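You operate a simulated robot arm through the tools that you are given. There is no shell and no other tool. Be economical: measure what you need, move in short steps, check, and stop when the job is done.

Carry out the task below with a simulated robot arm. There is one attempt and no reset: what you move stays moved.

TASK
Gauge both links, fit the white bush to the worn one and stake it in the press.
Fine: the gauge enters a worn eye; rack it again; one stroke; draw the slide out; leave the other link and bush.
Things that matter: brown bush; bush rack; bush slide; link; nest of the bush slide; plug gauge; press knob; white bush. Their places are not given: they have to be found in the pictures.

Only the result counts: the job must be done as asked and must still hold three seconds after the hand-in. Knocking over, shifting, dropping, spilling or breaking anything else fails it.

THE ROBOT
A 7-joint arm with a two-finger parallel gripper, fixed in place. Base frame: the origin is at the foot of the arm, x ahead of it, y to its left, z up; the work surface is at about z = 880. Units: mm, degrees, N and s.
With the tool pointing down near the work surface it reaches from about 300 to 700 mm from the base axis. Its first joint turns from -66.0 to 66.0 degrees. Payload 1.57 kg.
The TCP is the grasp point between the finger pads, 30 mm short of the fingertips. In the tool frame z runs along the fingers and y along their closing line. The gripper opens to 110 mm. The fingers are 24 mm wide and 12 mm thick; the gripper's body (48 by 112 mm) begins 78 mm behind the TCP.
Orientation is that of the tool frame in the base frame, as a unit quaternion [w, x, y, z]. With the fingers straight down and closing along the base's y, the tool's x points along the base's -x, its y along +y and its z along -z.

THE INTERFACE
- The arm moves only by the tool arm_command. Its argument "targets" is a list that holds one entry, the list of rows, each a list of 7 numbers: the shift along the base's x, y, z in m, then the turn, a rotation vector about the base's x, y, z in degrees, then the closure in counts, from 0 (fully open) to 255 (shut). In form: [[[x, y, z, wx, wy, wz, gripper], ...]]. A call has 1 to 20 rows; each row is the pose to reach, as a shift and turn from the pose commanded when the call began. Each row takes 0.2 s and may step no farther than 50 mm and 8.6 degrees from the row before; otherwise, or with a gripper value out of range, the whole call is refused. Where a pose cannot be reached the arm comes as near as it can. A force on the tool above 40 N (or 10 N above the force at the start of the call, whichever is more), or a blocked arm, ends the call early, and 0.2 s more pass. Each finger travels about 108 mm/s and halts on what it meets, pressing with about 30 N; the grip force reading is that of the motor and also rises with nothing between the fingers. The clock runs only during rows and for 0.2 s after the last one: add rows that repeat a pose to give the fingers time. It gives the time, the measured TCP pose, the force on the tool (base axes), the opening and the grip force at its end, in the units of the frame above (readings bear some noise), with the torque about the TCP (base axes, N m) and any sound that the robot's microphone picked up, and new pictures: "show" is both (left out), scene, wrist or none.
- Cameras (640 x 400 px; columns grow to the right, rows downward): "scene" is fixed at [168.5, -393.1, 1413.1]; the picture's right is [0.73, -0.68, 0.00], its down [-0.33, -0.36, -0.87] and it looks along [0.59, 0.64, -0.48] (base axes); focal length 261 px, centre (320, 200). "wrist" rides on the gripper at [70, 16, -141] in the tool frame; the picture's right is [-0.23, 0.97, 0.00], its down [-0.85, -0.20, -0.48] and it looks along [-0.47, -0.11, 0.88] (tool axes); focal length 222 px, centre (320, 200).
- locate(camera, pixels): for up to 12 pixels [column, row] of the newest picture of that camera ("zoom" is the newest enlarged one), the place [x, y, z] in the base frame of the surface seen there, good to about 3 mm. The clock stands still meanwhile.
- zoom(camera, box): a new picture of the part [left, top, right, bottom] of that camera's present view, enlarged. The clock stands still meanwhile.
- job_done(): hands the job in; it is judged then, once.

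Keep the steps short. Do not move on a guess: measure, check each grasp and each placing, and mend mistakes. In all there are 80 turns and 200 pictures (those below and enlarged ones count). Leave the gripper open and the arm clear of the work at the hand-in unless told otherwise, and finish with a single line.

The tools are called after "Request:" as name(argument=value, ...) on one line, values as JSON. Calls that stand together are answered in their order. arm_command: Moves the arm, as the interface text tells. Its arguments: {"type":"object","properties":{"targets":{"type":"array"},"show":{"type":"string","enum":["both","scene","wrist","none"]}},"required":["targets"]} The other tools are called the same way: locate (camera, pixels) gives the place of the surface under pixels of a picture; zoom (camera, box) takes an enlarged picture of a part of a camera's view; job_done () hands the job in.

At the start:

```text
time: 0.0
position: [380.1, 111.7, 1309.1]
tool_rot: [-0.001, 0.0, 1.0, 0.0]
force: [1.0, 0.8, -1.6]
wrist_torque: [0.02, 0.01, -0.01]
finger_gap: 110.0
grip_force: 0.1
```

scene: 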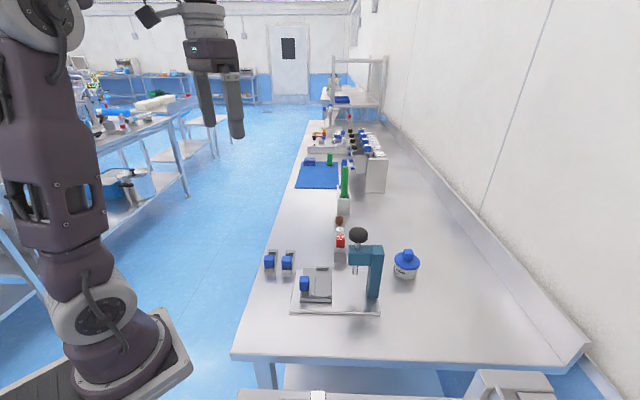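
wrist: 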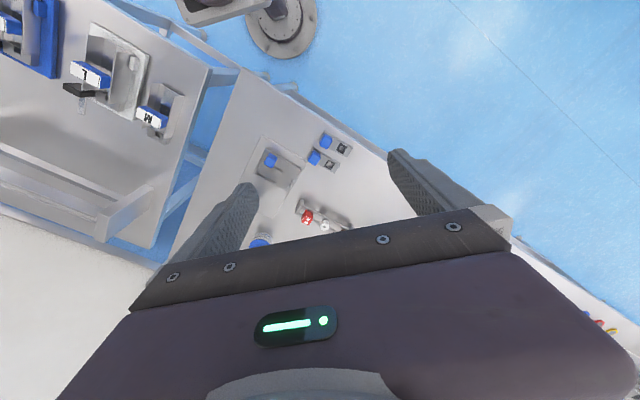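

I see a press with a slide, two links with blue handles, a rack with bushes, and a green-handled object (gauge?). I'll enlarge the work area.

Request:
zoom(camera="scene", box=[240, 200, 440, 325])

Request:
zoom(camera="scene", box=[280, 120, 400, 270])

Request:
zoom(camera="wrist", box=[230, 120, 390, 250])

```text
3.20 times, centred on (340, 262) of scene
```

zoom: 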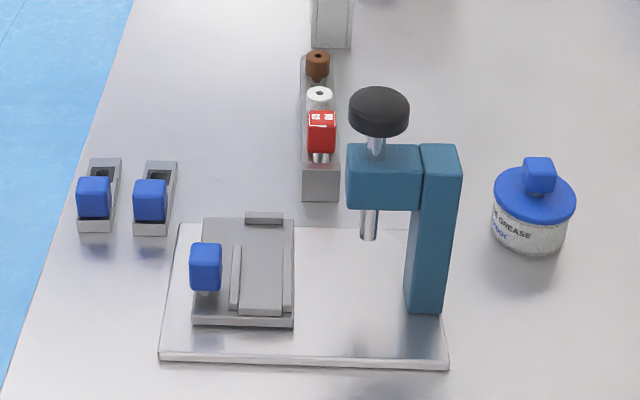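

```text
2.67 times, centred on (340, 195) of scene
```

zoom: 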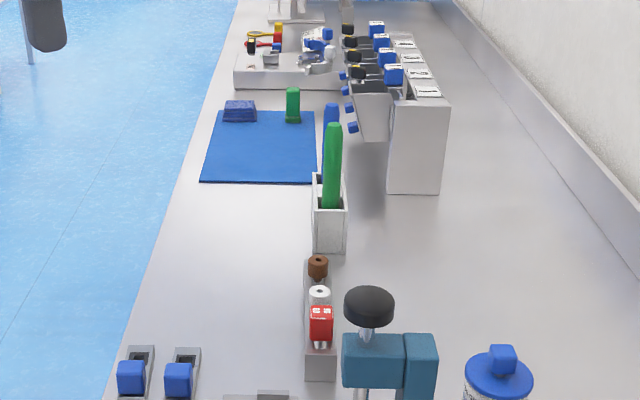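

```text
3.08 times, centred on (310, 185) of wrist
```

zoom: 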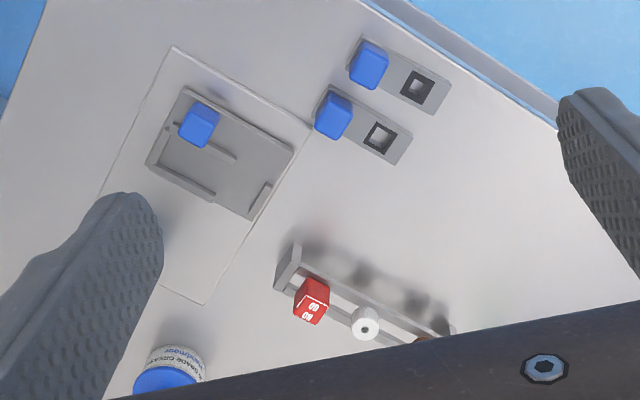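

Now measure key points in the scene picture.

Request:
locate(camera="scene", pixels=[[269, 259], [288, 259], [304, 282], [340, 236], [340, 229], [339, 218], [358, 234], [318, 285], [321, 268], [340, 258], [372, 262], [270, 272]])

Request:
locate(camera="wrist", pixels=[[322, 137], [334, 146], [313, 154], [325, 159], [279, 151], [287, 170], [308, 217], [321, 226], [298, 158], [345, 149], [303, 212]])

```text
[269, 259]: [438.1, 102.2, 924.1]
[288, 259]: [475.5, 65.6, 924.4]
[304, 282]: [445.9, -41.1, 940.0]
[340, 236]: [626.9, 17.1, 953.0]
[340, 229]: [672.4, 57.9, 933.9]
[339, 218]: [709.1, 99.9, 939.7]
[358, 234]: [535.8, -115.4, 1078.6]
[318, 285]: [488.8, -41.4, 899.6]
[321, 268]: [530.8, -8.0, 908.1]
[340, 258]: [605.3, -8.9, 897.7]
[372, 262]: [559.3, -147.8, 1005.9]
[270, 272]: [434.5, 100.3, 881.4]
```

```text
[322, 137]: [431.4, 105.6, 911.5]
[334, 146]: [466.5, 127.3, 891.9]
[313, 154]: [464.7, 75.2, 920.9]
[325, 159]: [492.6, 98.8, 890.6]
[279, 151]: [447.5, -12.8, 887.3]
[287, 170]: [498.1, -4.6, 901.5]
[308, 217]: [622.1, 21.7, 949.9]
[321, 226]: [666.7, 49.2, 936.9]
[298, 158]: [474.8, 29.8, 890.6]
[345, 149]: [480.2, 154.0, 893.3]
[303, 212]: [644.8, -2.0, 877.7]
```

Move lower for a clearer wrist view of the work area.

Request:
arm_command(targets=[[[0.005, -0.015, -0.045, 0, 0, 0, 0], [0.01, -0.03, -0.09, 0, 0, 0, 0], [0.015, -0.04, -0.135, 0, 0, 0, 0], [0.02, -0.05, -0.16, 0, 0, 0, 0], [0.02, -0.05, -0.16, 0, 0, 0, 0]]], show="both")

```text
time: 1.2
position: [403.2, 60.0, 1149.7]
tool_rot: [0.0, 0.0, 1.0, -0.001]
force: [-0.4, 0.5, 0.3]
wrist_torque: [0.01, 0.0, -0.01]
finger_gap: 110.0
grip_force: 0.0
```

scene: 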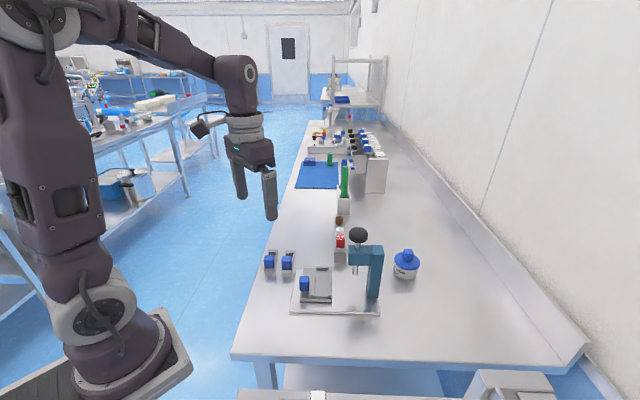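
wrist: 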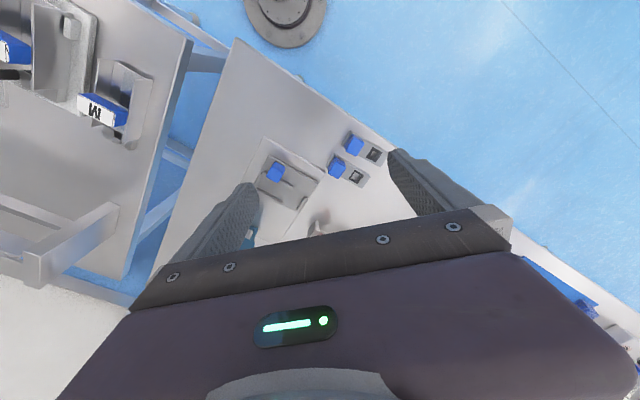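

Move forward and yaw +40° (rack axis appears about 40° in the base frame) to look down on the parts.

Request:
arm_command(targets=[[[0.035, 0, 0, 0, 0, 8, 0], [0.07, 0, 0, 0, 0, 16, 0], [0.105, 0, 0, 0, 0, 24, 0], [0.14, 0, 0, 0, 0, 32, 0], [0.16, 0, 0, 0, 0, 40, 0], [0.16, 0, 0, 0, 0, 40, 0]]], show="both")

```text
time: 2.6
position: [561.9, 61.2, 1149.4]
tool_rot: [0.0, -0.342, 0.94, 0.001]
force: [-0.7, 0.1, 1.1]
wrist_torque: [-0.02, -0.01, 0.01]
finger_gap: 109.8
grip_force: 0.0
```

scene: 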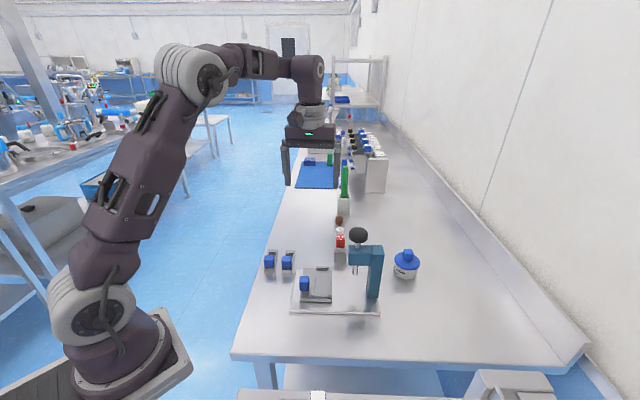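
wrist: 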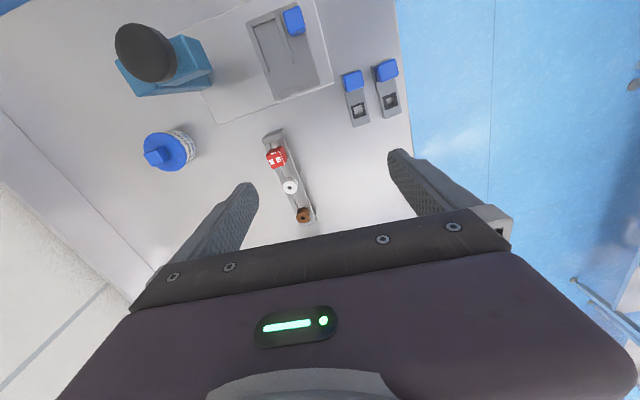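

Excellent view. Enlarge the rack, links, and slide.

Request:
zoom(camera="wrist", box=[240, 60, 420, 230])

Request:
locate(camera="wrist", pixels=[[275, 158], [290, 187], [303, 215], [360, 107], [390, 101], [352, 80], [386, 70], [294, 21], [265, 133], [315, 218], [363, 125], [394, 116]])

Request:
zoom(camera="wrist", box=[220, 0, 420, 130])

```text
2.35 times, centred on (330, 145) of wrist
```

zoom: 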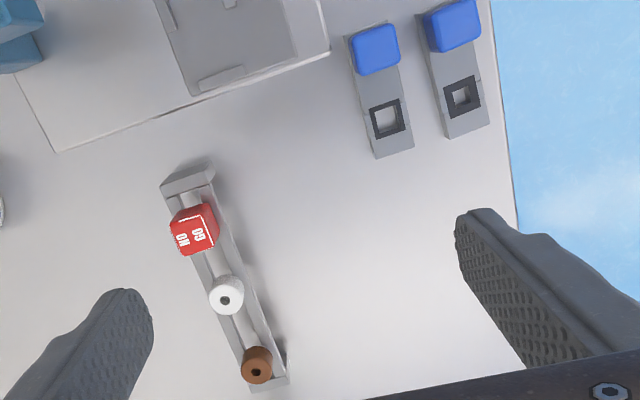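

```text
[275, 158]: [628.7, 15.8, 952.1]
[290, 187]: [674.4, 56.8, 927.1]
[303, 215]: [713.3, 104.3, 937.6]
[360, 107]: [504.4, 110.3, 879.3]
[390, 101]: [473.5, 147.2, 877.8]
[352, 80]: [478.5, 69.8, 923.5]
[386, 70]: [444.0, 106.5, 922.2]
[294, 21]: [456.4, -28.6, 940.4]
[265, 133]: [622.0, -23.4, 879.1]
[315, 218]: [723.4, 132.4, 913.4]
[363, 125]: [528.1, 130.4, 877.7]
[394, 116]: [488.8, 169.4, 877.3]
```

```text
3.08 times, centred on (320, 65) of wrist
```

zoom: 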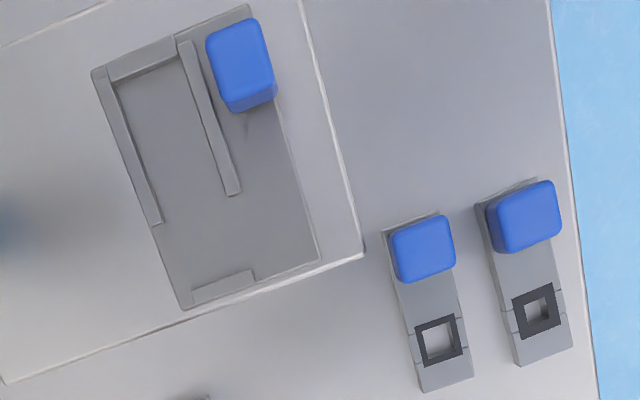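

Descend over the slide/links area for a closer view.

Request:
arm_command(targets=[[[-0.025, -0.005, -0.025, 0, 0, 0, 0], [-0.05, -0.01, -0.05, 0, 0, 0, 0], [-0.05, -0.01, -0.07, 0, 0, 0, 0], [-0.05, -0.01, -0.07, 0, 0, 0, 0]]], show="wrist")

Request:
zoom(camera="wrist", box=[170, 0, 330, 100])

Request:
zoom(camera="wrist", box=[320, 60, 480, 160])

```text
time: 3.6
position: [508.4, 50.6, 1081.1]
tool_rot: [-0.001, -0.342, 0.94, 0.001]
force: [-0.3, 0.4, 0.1]
wrist_torque: [0.0, -0.03, 0.0]
finger_gap: 109.9
grip_force: 0.0
```

wrist: 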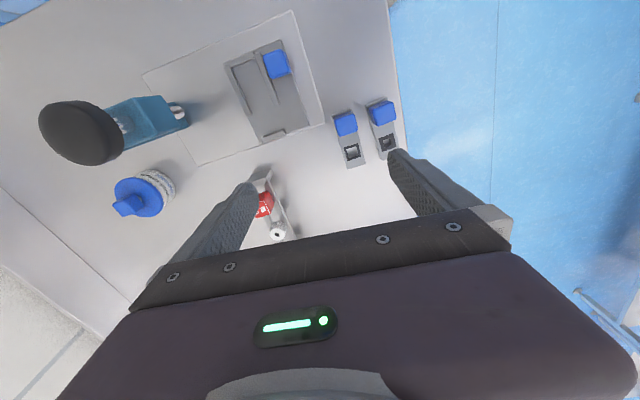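

```text
4.00 times, centred on (250, 50) of wrist
```

zoom: 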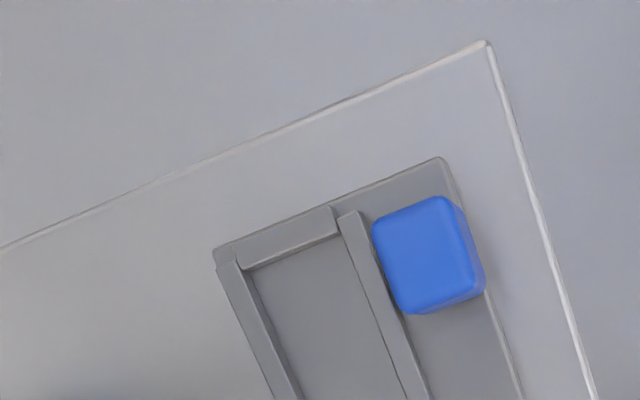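

```text
4.00 times, centred on (400, 110) of wrist
```

zoom: 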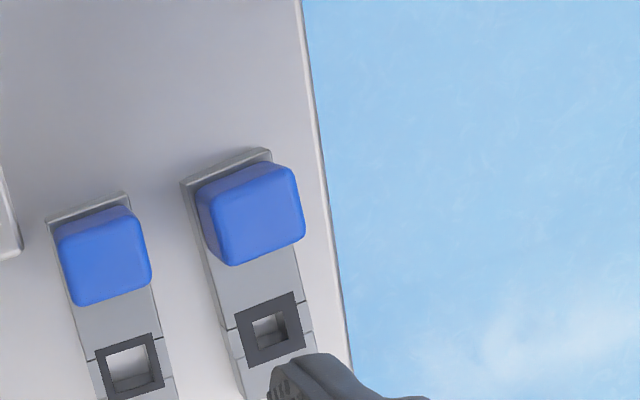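

Request:
zoom(camera="wrist", box=[200, 30, 360, 150])

Request:
locate(camera="wrist", pixels=[[225, 64], [281, 41], [310, 122], [260, 141], [254, 90], [270, 133], [276, 64], [245, 88], [268, 82], [239, 62], [257, 57], [180, 113]])

Request:
locate(camera="wrist", pixels=[[345, 124], [382, 113], [332, 115], [351, 111], [363, 162], [345, 167], [367, 106], [387, 98], [387, 142], [352, 152], [346, 143], [378, 131]])

```text
3.33 times, centred on (280, 90) of wrist
```

zoom: 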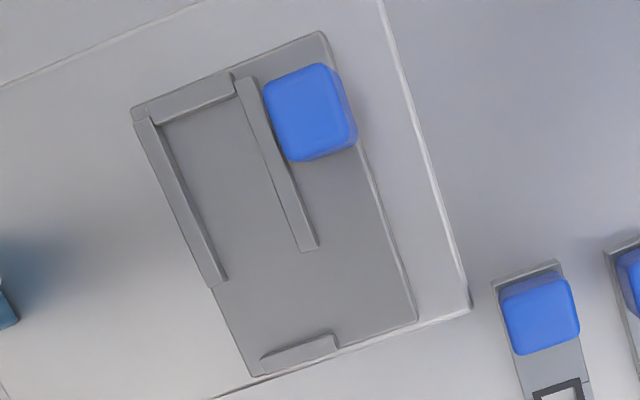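

```text
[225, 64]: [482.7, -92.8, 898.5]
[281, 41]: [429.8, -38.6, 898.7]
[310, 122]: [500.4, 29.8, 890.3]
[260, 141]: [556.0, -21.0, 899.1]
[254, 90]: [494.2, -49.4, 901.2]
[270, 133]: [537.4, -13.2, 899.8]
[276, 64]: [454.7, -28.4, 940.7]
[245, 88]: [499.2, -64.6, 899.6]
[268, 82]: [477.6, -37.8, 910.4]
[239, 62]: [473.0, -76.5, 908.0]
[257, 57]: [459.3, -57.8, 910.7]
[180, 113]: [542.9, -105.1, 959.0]
```

```text
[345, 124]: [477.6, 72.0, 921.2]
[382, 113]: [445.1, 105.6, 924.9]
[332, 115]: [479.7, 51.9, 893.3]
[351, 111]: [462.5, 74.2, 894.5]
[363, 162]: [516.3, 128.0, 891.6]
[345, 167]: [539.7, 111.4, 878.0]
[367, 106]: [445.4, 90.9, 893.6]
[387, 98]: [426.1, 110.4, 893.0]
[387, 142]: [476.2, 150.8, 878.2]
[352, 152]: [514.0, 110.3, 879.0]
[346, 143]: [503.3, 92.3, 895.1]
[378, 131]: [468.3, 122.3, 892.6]
```

Slide axis is at about 44° yaw. Now measure the press ram and nest precisely in the scene view.

Request:
zoom(camera="scene", box=[290, 220, 390, 320])

Request:
locate(camera="scene", pixels=[[355, 272], [355, 268], [355, 264], [357, 247], [357, 228], [357, 237], [360, 256], [352, 256], [372, 256], [351, 300], [294, 312], [379, 314]])

Request:
zoom(camera="wrist", box=[30, 60, 210, 180])

Request:
locate(camera="wrist", pixels=[[80, 133], [125, 125], [178, 106], [172, 106], [183, 106], [183, 114], [232, 80], [238, 77], [247, 110], [258, 70], [252, 55], [266, 133]])

```text
4.00 times, centred on (340, 270) of scene
```

zoom: 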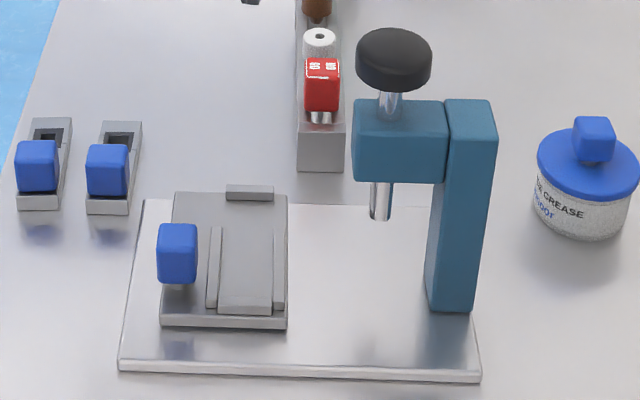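

```text
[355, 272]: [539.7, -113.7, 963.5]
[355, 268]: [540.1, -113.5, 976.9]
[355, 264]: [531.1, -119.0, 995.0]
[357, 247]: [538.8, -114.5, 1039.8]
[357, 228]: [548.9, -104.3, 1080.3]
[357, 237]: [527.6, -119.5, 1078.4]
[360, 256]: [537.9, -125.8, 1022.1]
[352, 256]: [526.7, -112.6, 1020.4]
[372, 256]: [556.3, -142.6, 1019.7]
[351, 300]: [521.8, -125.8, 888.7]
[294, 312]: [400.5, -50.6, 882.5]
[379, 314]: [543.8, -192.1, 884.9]
```

```text
3.33 times, centred on (120, 120) of wrist
```

zoom: 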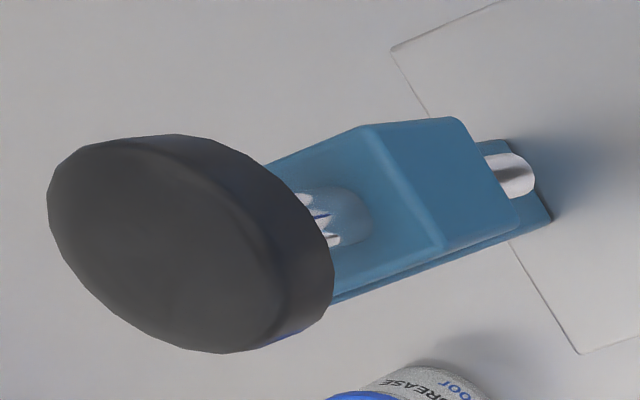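

```text
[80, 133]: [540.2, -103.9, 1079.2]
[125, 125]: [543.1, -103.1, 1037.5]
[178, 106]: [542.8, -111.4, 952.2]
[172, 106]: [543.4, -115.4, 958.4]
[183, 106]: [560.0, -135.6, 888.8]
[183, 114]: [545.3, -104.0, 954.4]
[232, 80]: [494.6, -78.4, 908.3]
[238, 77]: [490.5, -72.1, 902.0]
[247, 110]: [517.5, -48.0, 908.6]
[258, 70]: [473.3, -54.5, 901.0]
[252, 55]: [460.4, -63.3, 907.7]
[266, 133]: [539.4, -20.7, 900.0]
```

Ram axis is at about (545,-110); the nest puts an eye below it only if the link's eye lies toward the back bar. First the gauge: go above it, partly closing the fingers, for a closer look.

Request:
arm_command(targets=[[[0.04, -0.01, 0.0, 0, 0, 2, 60], [0.08, -0.02, 0.0, 0, 0, 4.3, 120], [0.118, -0.034, 0.0, 0, 0, 4.3, 140], [0.118, -0.034, -0.03, 0, 0, 4.3, 140], [0.118, -0.034, -0.03, 0, 0, 4.3, 140]]], show="both")

Request:
zoom(camera="wrist", box=[240, 110, 400, 230])

Request:
zoom(camera="scene", box=[310, 200, 380, 270])

```text
time: 4.8
position: [628.4, 14.7, 1051.6]
tool_rot: [-0.001, -0.377, 0.926, 0.0]
force: [-0.6, 0.5, 0.1]
wrist_torque: [0.01, 0.0, 0.01]
finger_gap: 50.0
grip_force: 0.0
```

scene: 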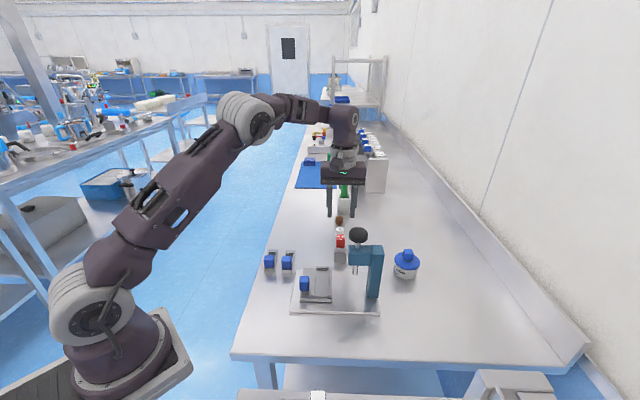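
wrist: 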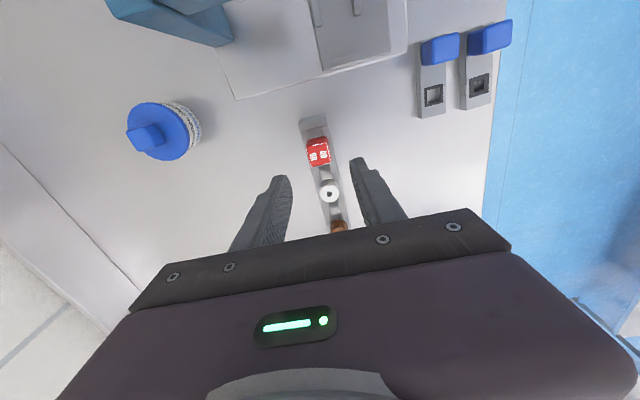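

```text
3.33 times, centred on (320, 170) of wrist
```

zoom: 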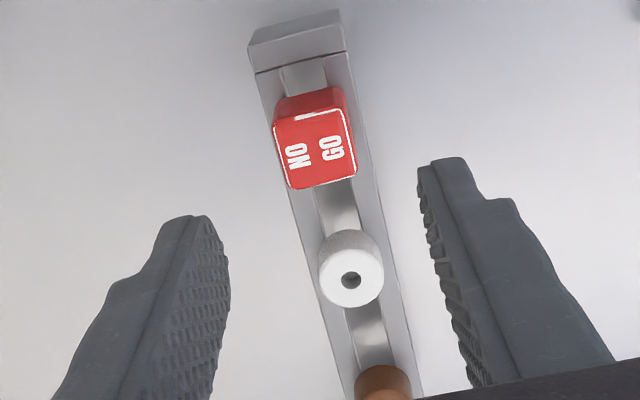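

```text
5.71 times, centred on (345, 235) of scene
```

zoom: 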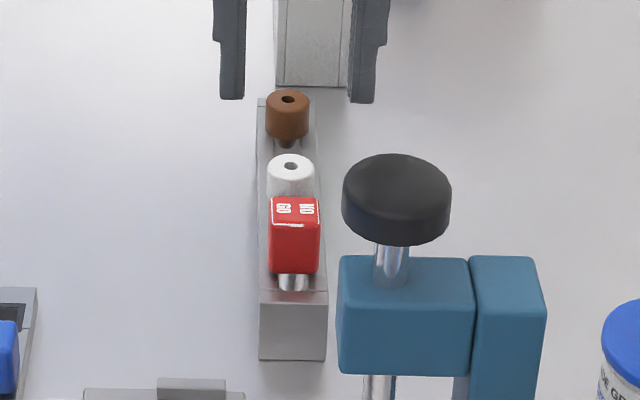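

Gauge says NO GO with a round pin. Measure gauge block and bush.

Request:
locate(camera="wrist", pixels=[[308, 147], [323, 144], [326, 162], [311, 165], [317, 155], [330, 193], [325, 188], [335, 192], [301, 124], [325, 118], [334, 234]])

Request:
locate(camera="scene", pixels=[[341, 236], [341, 242], [341, 248], [341, 249], [336, 231], [344, 229], [340, 229], [340, 223]])

```text
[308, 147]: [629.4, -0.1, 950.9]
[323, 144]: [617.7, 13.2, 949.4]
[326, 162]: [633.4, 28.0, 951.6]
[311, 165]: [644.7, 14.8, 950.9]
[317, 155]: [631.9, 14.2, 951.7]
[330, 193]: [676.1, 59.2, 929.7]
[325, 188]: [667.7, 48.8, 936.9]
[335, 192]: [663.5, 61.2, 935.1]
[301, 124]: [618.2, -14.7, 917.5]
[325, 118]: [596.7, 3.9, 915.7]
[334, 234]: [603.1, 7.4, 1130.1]
```

```text
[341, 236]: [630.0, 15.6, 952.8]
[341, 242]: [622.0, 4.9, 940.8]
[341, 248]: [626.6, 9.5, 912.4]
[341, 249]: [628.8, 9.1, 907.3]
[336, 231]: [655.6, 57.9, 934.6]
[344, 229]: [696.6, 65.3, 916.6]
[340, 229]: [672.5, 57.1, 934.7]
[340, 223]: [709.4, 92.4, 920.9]
```

Gauge block centre (631,14), top 951, rack top ~917. Lower around it with tips staying above the rack.

Request:
arm_command(targets=[[[0.0025, -0.0024, -0.04, 0, 0, 0, 140], [0.0025, -0.0024, -0.075, 0, 0, 0, 140], [0.0025, -0.0024, -0.097, 0, 0, 0, 140], [0.0025, -0.0024, -0.097, 0, 0, 0, 140]]], show="both")

Request:
zoom(camera="wrist", box=[240, 110, 400, 230])

Request:
zoom(camera="scene", box=[310, 200, 380, 270])

```text
time: 5.8
position: [630.1, 12.3, 952.0]
tool_rot: [0.001, -0.377, 0.926, 0.0]
force: [0.3, 0.5, 0.2]
wrist_torque: [0.0, -0.03, -0.02]
finger_gap: 49.4
grip_force: 0.1
```

scene: 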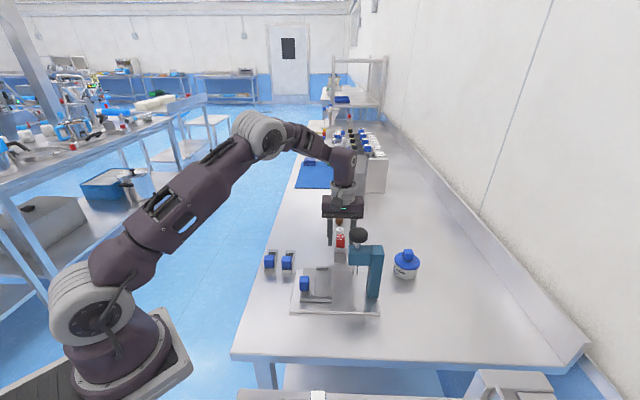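
wrist: 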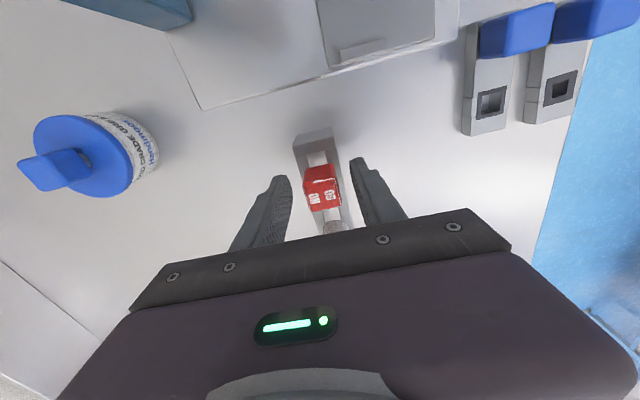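

```text
3.33 times, centred on (320, 170) of wrist
```

zoom: 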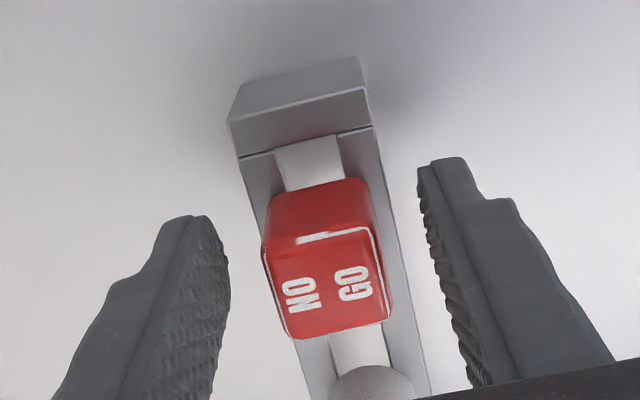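

```text
5.71 times, centred on (345, 235) of scene
```

zoom: 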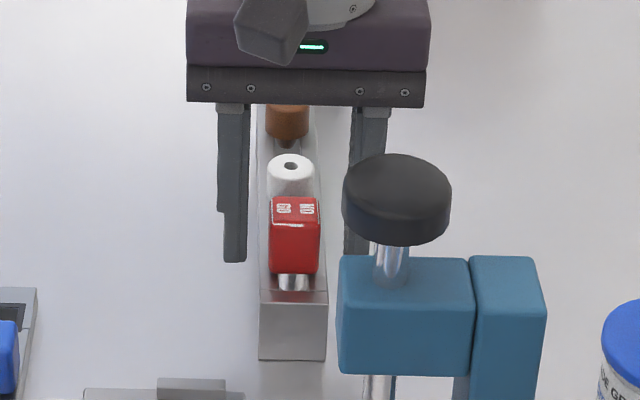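

Block is centred between the pads. Close.

Request:
arm_command(targets=[[[0, 0, 0, 0, 0, 0, 200], [0, 0, 0, 0, 0, 0, 255], [0, 0, 0, 0, 0, 0, 255]]], show="none")

```text
time: 6.6
position: [630.1, 12.6, 953.6]
tool_rot: [0.0, -0.377, 0.926, 0.0]
force: [0.5, -0.5, 0.5]
wrist_torque: [-0.02, 0.01, -0.02]
finger_gap: 24.6
grip_force: 30.3
```

Gripped at 24.6 mm. Lift straight up 60 mm and look.

Request:
arm_command(targets=[[[0, 0, 0.02, 0, 0, 0, 255], [0, 0, 0.06, 0, 0, 0, 255], [0, 0, 0.09, 0, 0, 0, 255], [0, 0, 0.09, 0, 0, 0, 255]]], show="both")

Request:
zoom(camera="scene", box=[310, 180, 390, 270])

Request:
zoom(camera="wrist", box=[240, 110, 400, 230])

```text
time: 7.6
position: [630.8, 14.3, 1043.1]
tool_rot: [0.0, -0.377, 0.926, 0.0]
force: [0.4, -0.2, -0.6]
wrist_torque: [0.03, -0.01, -0.03]
finger_gap: 25.1
grip_force: 30.6
```

scene: 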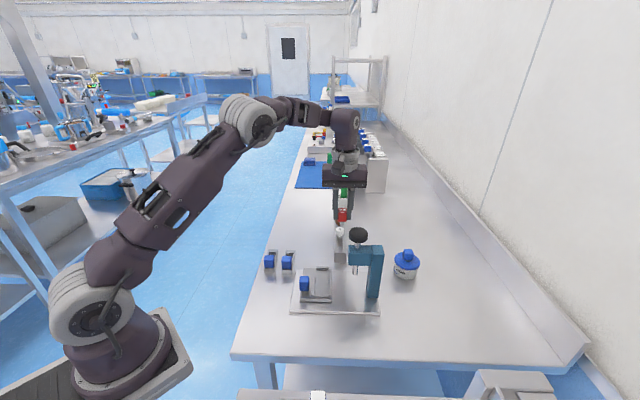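
wrist: 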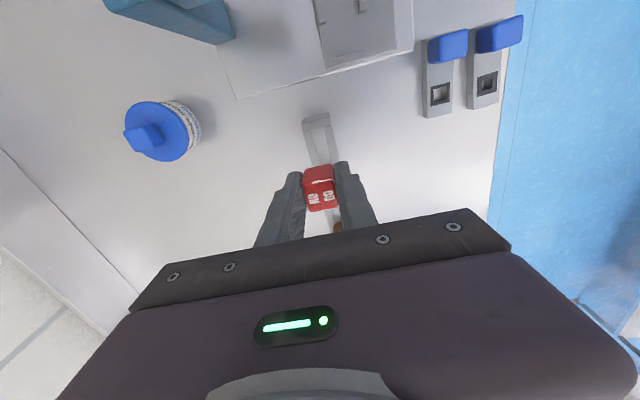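

```text
4.44 times, centred on (350, 225) of scene
```

zoom: 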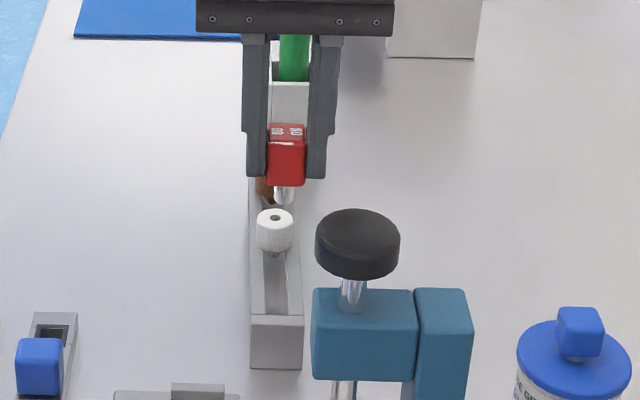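

```text
3.33 times, centred on (320, 170) of wrist
```

zoom: 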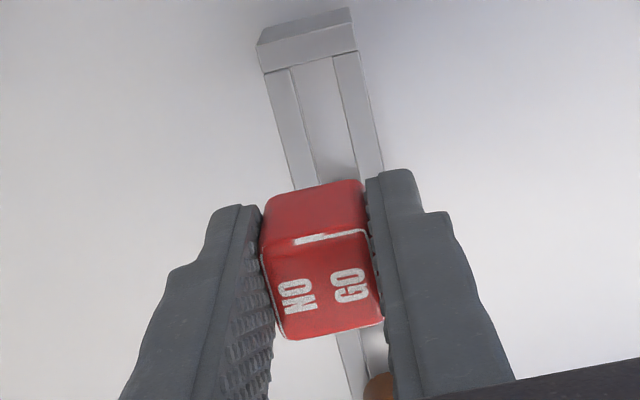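

Gauge held; a round pin below. Measure pin tip, rack channel, and link eyes from this view.

Request:
locate(camera="scene", pixels=[[342, 224], [342, 225], [341, 222], [342, 219], [342, 213], [339, 244], [336, 246]])

Request:
locate(camera="wrist", pixels=[[319, 141], [310, 147], [329, 143], [439, 94], [487, 86], [434, 87], [447, 86], [448, 101], [435, 104], [448, 46], [422, 117], [452, 114]])

Request:
zoom(camera="wrist", box=[410, 20, 510, 120])

```text
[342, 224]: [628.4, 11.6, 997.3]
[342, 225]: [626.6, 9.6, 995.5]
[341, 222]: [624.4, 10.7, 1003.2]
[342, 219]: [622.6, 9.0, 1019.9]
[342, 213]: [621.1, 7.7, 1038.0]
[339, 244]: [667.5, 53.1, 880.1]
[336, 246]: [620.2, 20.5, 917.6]
```

```text
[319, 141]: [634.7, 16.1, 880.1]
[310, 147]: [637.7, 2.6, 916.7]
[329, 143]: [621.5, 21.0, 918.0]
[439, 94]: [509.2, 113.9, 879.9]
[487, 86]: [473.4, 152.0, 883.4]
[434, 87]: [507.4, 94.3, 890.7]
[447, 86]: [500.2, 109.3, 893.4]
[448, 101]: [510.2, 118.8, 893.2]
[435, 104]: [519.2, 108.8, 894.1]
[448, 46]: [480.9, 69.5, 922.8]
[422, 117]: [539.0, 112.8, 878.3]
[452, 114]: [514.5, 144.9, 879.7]
```

```text
4.00 times, centred on (460, 70) of wrist
```

zoom: 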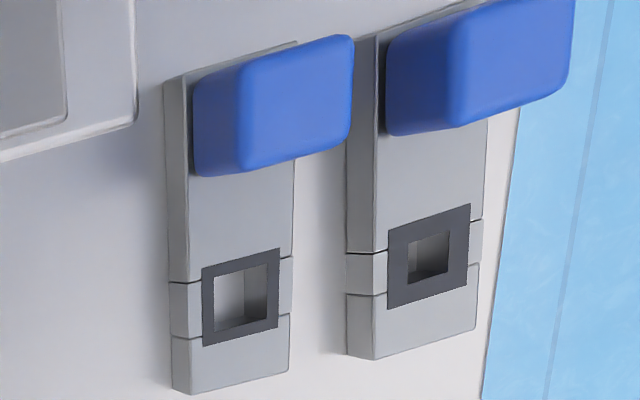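

Rails top 917, pin tip about 46 mm below TCP. Carry the gauge over the eye of link A at about (510.5,107.6), tip ~20 mm above it.

Request:
arm_command(targets=[[[-0.03, 0.024, 0, 0, 0, 0, 255], [-0.06, 0.048, 0, 0, 0, 0, 255], [-0.09, 0.072, 0, 0, 0, 0, 255], [-0.1205, 0.094, 0, 0, 0, 0, 255], [-0.1205, 0.094, -0.045, 0, 0, 0, 255], [-0.1205, 0.094, -0.082, 0, 0, 0, 255], [-0.1205, 0.094, -0.082, 0, 0, 0, 255], [-0.1205, 0.094, -0.082, 0, 0, 0, 255]]], show="both")

Request:
zoom(camera="scene", box=[250, 220, 320, 285])

Request:
zoom(camera="wrist", box=[260, 90, 400, 230])

```text
time: 9.4
position: [507.8, 109.1, 960.1]
tool_rot: [0.0, -0.377, 0.926, 0.0]
force: [-1.0, -0.1, -0.8]
wrist_torque: [-0.01, 0.0, -0.01]
finger_gap: 25.0
grip_force: 30.5
```

scene: 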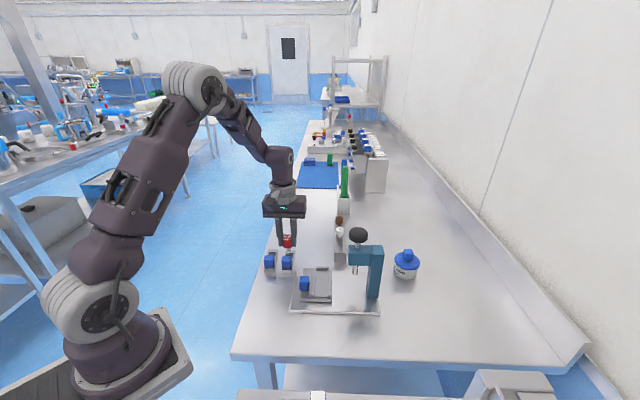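
wrist: 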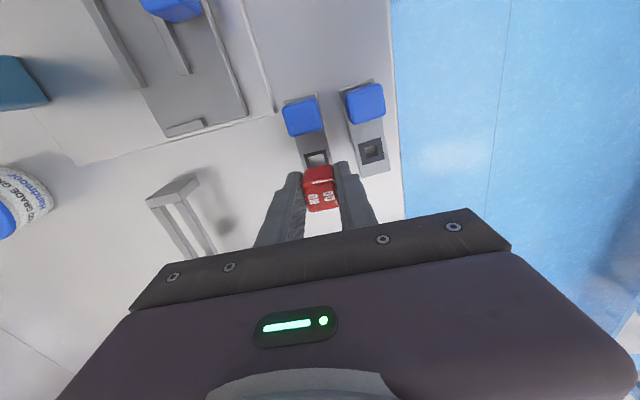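

```text
6.15 times, centred on (285, 252) of scene
```

zoom: 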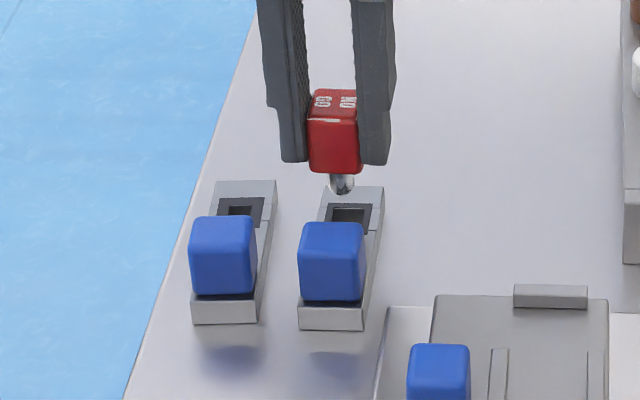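

```text
2.86 times, centred on (330, 160) of wrist
```

zoom: 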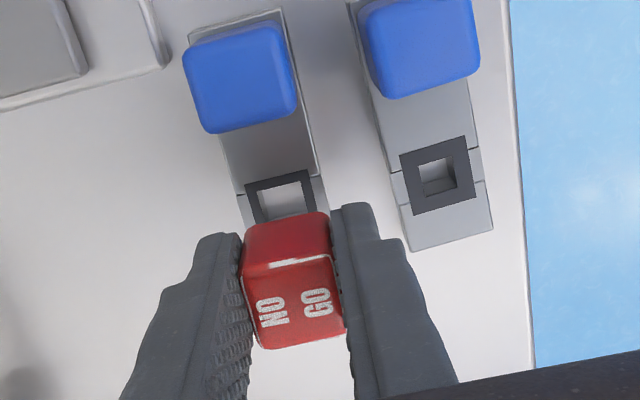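

Tip appears slightly off toward the left (+v) of the eye. Measure eye frame and tip precisely.

Request:
locate(camera="wrist", pixels=[[305, 154], [326, 149], [313, 156], [302, 160], [332, 160], [361, 144], [381, 138], [385, 158], [365, 163], [371, 150]])

Request:
zoom(camera="scene", box=[272, 240, 302, 264])

Request:
locate(camera="zoom", pixels=[[308, 155], [308, 140], [280, 130], [335, 130], [290, 215], [410, 215], [430, 200], [265, 240]])

```text
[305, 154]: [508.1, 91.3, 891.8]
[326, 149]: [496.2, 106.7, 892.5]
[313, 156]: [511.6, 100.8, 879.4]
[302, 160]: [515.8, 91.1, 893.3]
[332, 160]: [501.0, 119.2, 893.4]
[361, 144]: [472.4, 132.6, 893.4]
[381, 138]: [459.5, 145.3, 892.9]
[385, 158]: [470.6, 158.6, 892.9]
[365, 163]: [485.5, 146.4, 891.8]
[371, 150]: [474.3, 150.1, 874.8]
```

```text
16.00 times, centred on (287, 252) of scene
```

zoom: 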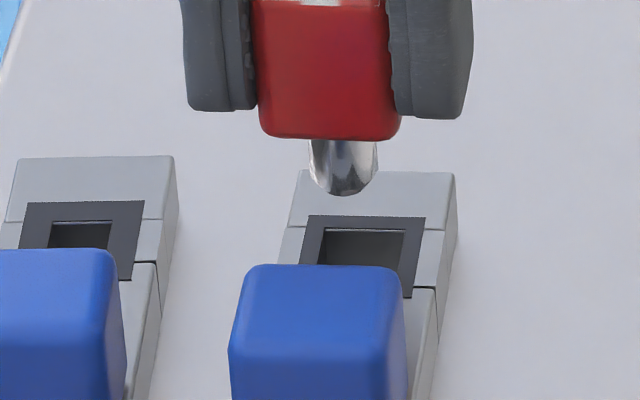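

```text
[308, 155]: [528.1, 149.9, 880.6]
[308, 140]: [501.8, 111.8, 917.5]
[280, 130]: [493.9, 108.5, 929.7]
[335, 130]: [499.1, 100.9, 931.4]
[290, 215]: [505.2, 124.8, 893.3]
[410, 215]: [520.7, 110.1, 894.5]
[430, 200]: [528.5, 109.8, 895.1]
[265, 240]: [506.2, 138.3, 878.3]
```

Pin ≈12.5 mm; eye A ≈15 mm, eye B ≈11 mm. Shift ~2.8 mm toward the press and lower 8 mm, then recheck.

Request:
arm_command(targets=[[[0.00195, -0.002, -0.004, 0, 0, 0, 255], [0.00195, -0.002, -0.008, 0, 0, 0, 255], [0.00195, -0.002, -0.008, 0, 0, 0, 255]]], show="wrist")

Request:
zoom(camera="scene", box=[272, 240, 302, 264])

Request:
zoom(camera="wrist", box=[280, 120, 360, 190])

```text
time: 10.2
position: [511.5, 106.1, 954.0]
tool_rot: [0.0, -0.377, 0.926, 0.0]
force: [0.8, -0.3, -1.4]
wrist_torque: [0.0, -0.04, -0.01]
finger_gap: 25.0
grip_force: 30.0
```

wrist: 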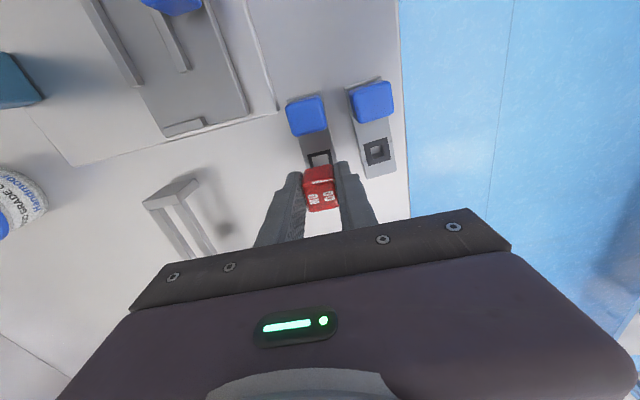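

```text
16.00 times, centred on (287, 252) of scene
```

zoom: 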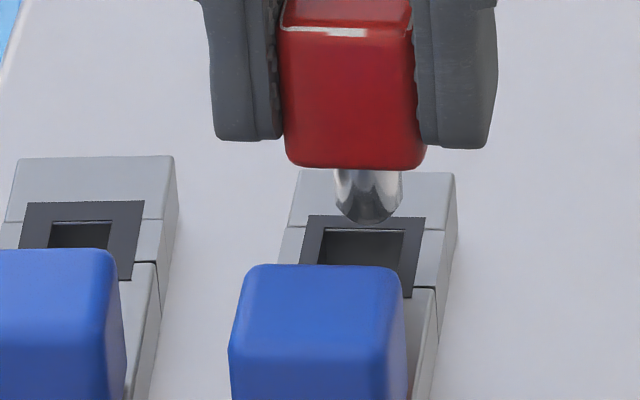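

```text
5.71 times, centred on (320, 155) of wrist
```

zoom: 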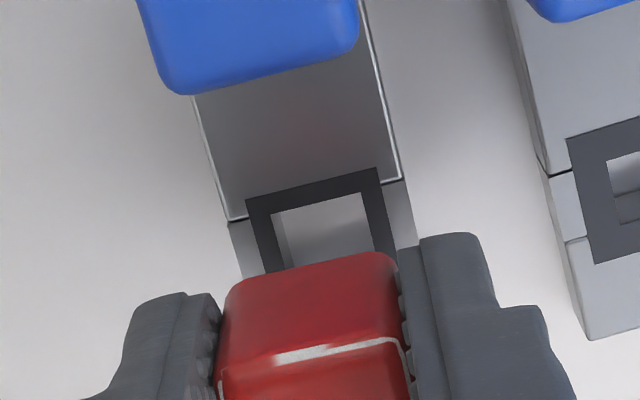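

Scene says ~2 mm too far toward the press, wrist says ~1 mm; correct by 1.7 mm back and 1 mm toward the knob, let it settle.

Request:
arm_command(targets=[[[-0.0019, 0.0005, 0, 0, 0, 0, 255], [-0.0019, 0.0005, -0.004, 0, 0, 0, 255], [-0.0019, 0.0005, -0.004, 0, 0, 0, 255], [-0.0019, 0.0005, -0.004, 0, 0, 0, 255]]], show="wrist")

Request:
zoom(camera="scene", box=[272, 240, 302, 264])

Request:
zoom(camera="wrist", box=[280, 120, 360, 190])

```text
time: 11.2
position: [510.8, 108.0, 948.9]
tool_rot: [0.0, -0.377, 0.926, 0.0]
force: [0.0, -0.1, -1.3]
wrist_torque: [-0.02, 0.02, -0.01]
finger_gap: 24.6
grip_force: 30.4
```

wrist: 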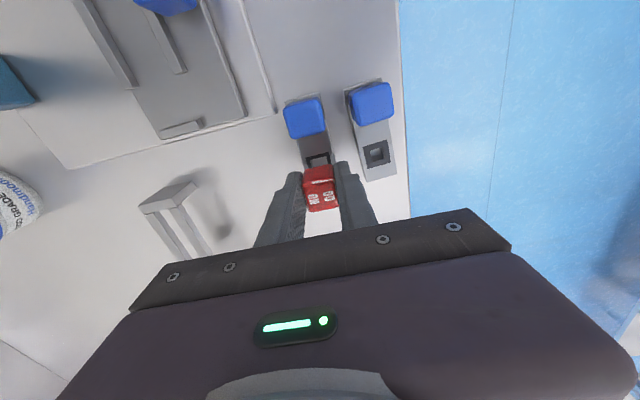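

```text
16.00 times, centred on (287, 252) of scene
```

zoom: 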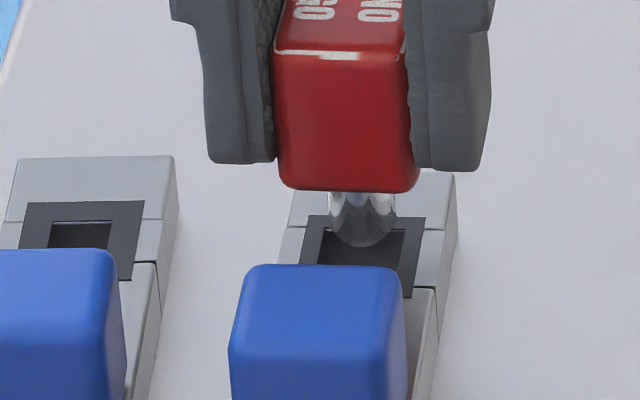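

```text
5.71 times, centred on (320, 155) of wrist
```

zoom: 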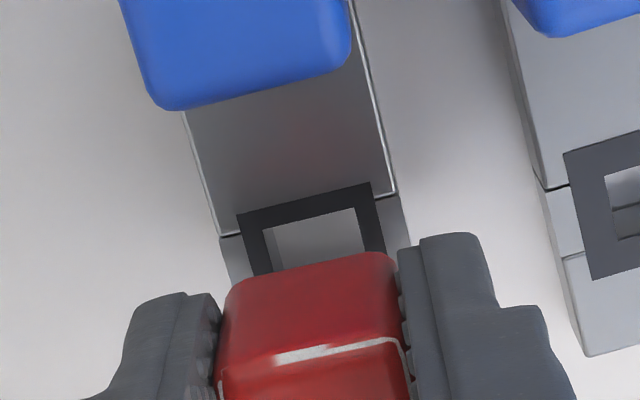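

Aligned within about 1 mm in both views. Lower 6 mm gently and read the force.

Request:
arm_command(targets=[[[0, 0, -0.002, 0, 0, 0, 255], [0, 0, -0.004, 0, 0, 0, 255], [0, 0, -0.006, 0, 0, 0, 255], [0, 0, -0.006, 0, 0, 0, 255]]], show="wrist")

Request:
zoom(camera="scene", box=[272, 240, 302, 264])

```text
time: 12.2
position: [510.0, 106.8, 942.7]
tool_rot: [0.002, -0.377, 0.926, 0.0]
force: [-1.3, 2.3, 26.8]
wrist_torque: [0.24, -0.06, 0.02]
finger_gap: 24.7
grip_force: 29.8
```

wrist: 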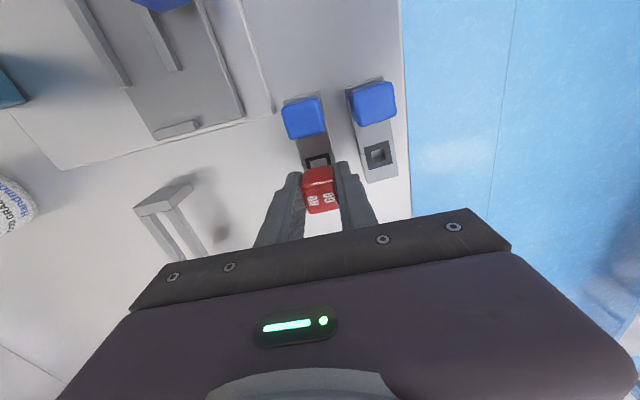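

```text
16.00 times, centred on (287, 252) of scene
```

zoom: 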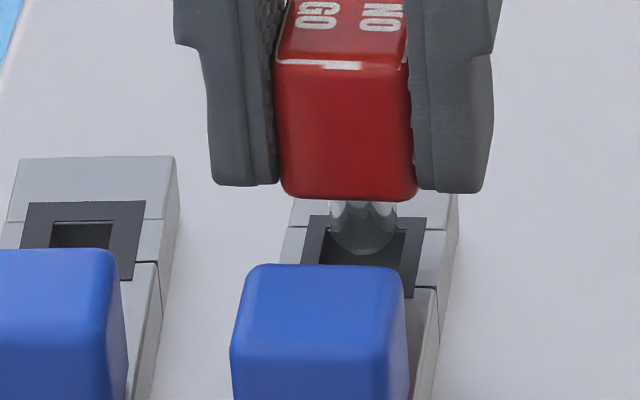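

27 N: the torque shows contact on the far (+u) edge of the eye. Back off up, shift 2.6 mm toward the knob, and recheck.

Request:
arm_command(targets=[[[0, 0, 0.005, 0, 0, 0, 255], [-0.0019, -0.0018, 0.005, 0, 0, 0, 255], [-0.0019, -0.0018, 0.003, 0, 0, 0, 255], [-0.0019, -0.0018, 0.003, 0, 0, 0, 255]]], show="wrist")

Request:
zoom(camera="scene", box=[272, 240, 302, 264])

Request:
zoom(camera="wrist", box=[280, 120, 360, 190])

```text
time: 13.2
position: [509.3, 105.4, 946.7]
tool_rot: [-0.001, -0.377, 0.926, 0.0]
force: [0.4, -0.1, -0.7]
wrist_torque: [-0.01, 0.02, -0.01]
finger_gap: 24.9
grip_force: 29.5
```

wrist: 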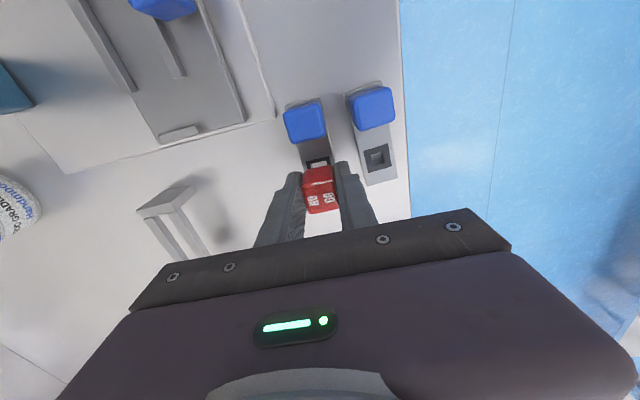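

```text
16.00 times, centred on (287, 252) of scene
```

zoom: 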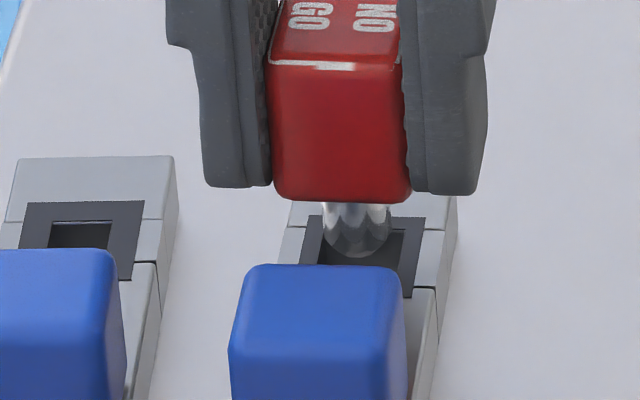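

```text
5.71 times, centred on (320, 155) of wrist
```

zoom: 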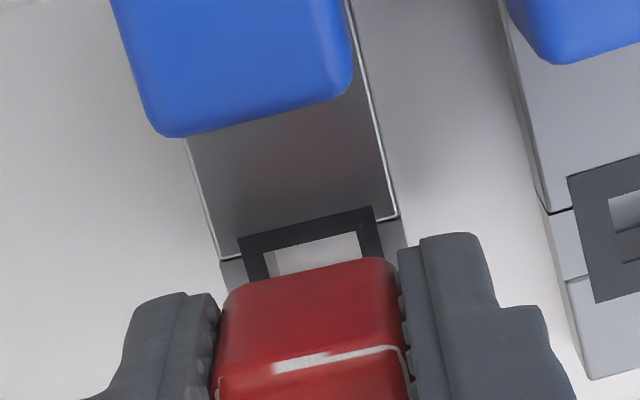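

Request:
arm_command(targets=[[[0, 0, -0.002, 0, 0, 0, 255], [0, 0, -0.004, 0, 0, 0, 255], [0, 0, -0.006, 0, 0, 0, 255], [0, 0, -0.006, 0, 0, 0, 255]]], show="none")

Request:
zoom(camera="scene", box=[272, 240, 302, 264])

```text
time: 14.2
position: [509.1, 105.5, 940.0]
tool_rot: [0.001, -0.377, 0.926, 0.0]
force: [-0.5, 0.9, -1.7]
wrist_torque: [-0.03, 0.0, 0.01]
finger_gap: 25.1
grip_force: 29.7
```

```text
16.00 times, centred on (287, 252) of scene
```

zoom: 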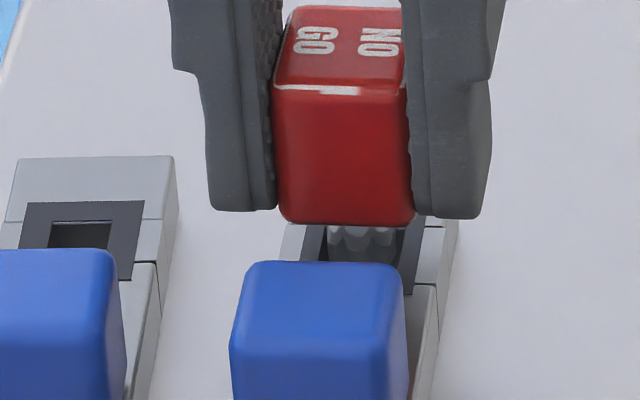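

No force — it is entering. Lower 6 mm more.

Request:
arm_command(targets=[[[0, 0, -0.002, 0, 0, 0, 255], [0, 0, -0.004, 0, 0, 0, 255], [0, 0, -0.006, 0, 0, 0, 255], [0, 0, -0.006, 0, 0, 0, 255]]], show="none")

Request:
zoom(camera="scene", box=[272, 240, 302, 264])

```text
time: 15.2
position: [509.1, 106.0, 934.7]
tool_rot: [0.0, -0.377, 0.926, 0.0]
force: [0.8, 0.1, -1.0]
wrist_torque: [0.0, 0.02, 0.0]
finger_gap: 24.8
grip_force: 29.6
```

```text
16.00 times, centred on (287, 252) of scene
```

zoom: 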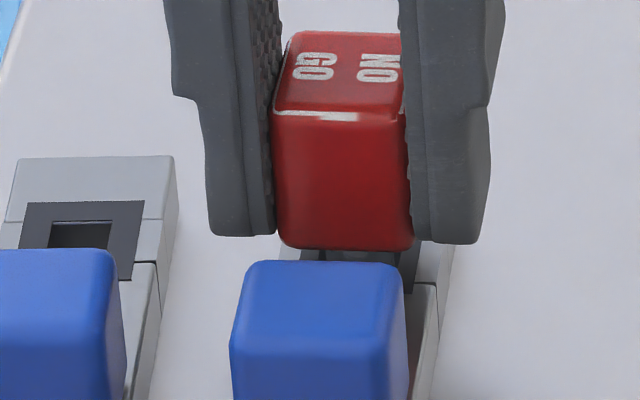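

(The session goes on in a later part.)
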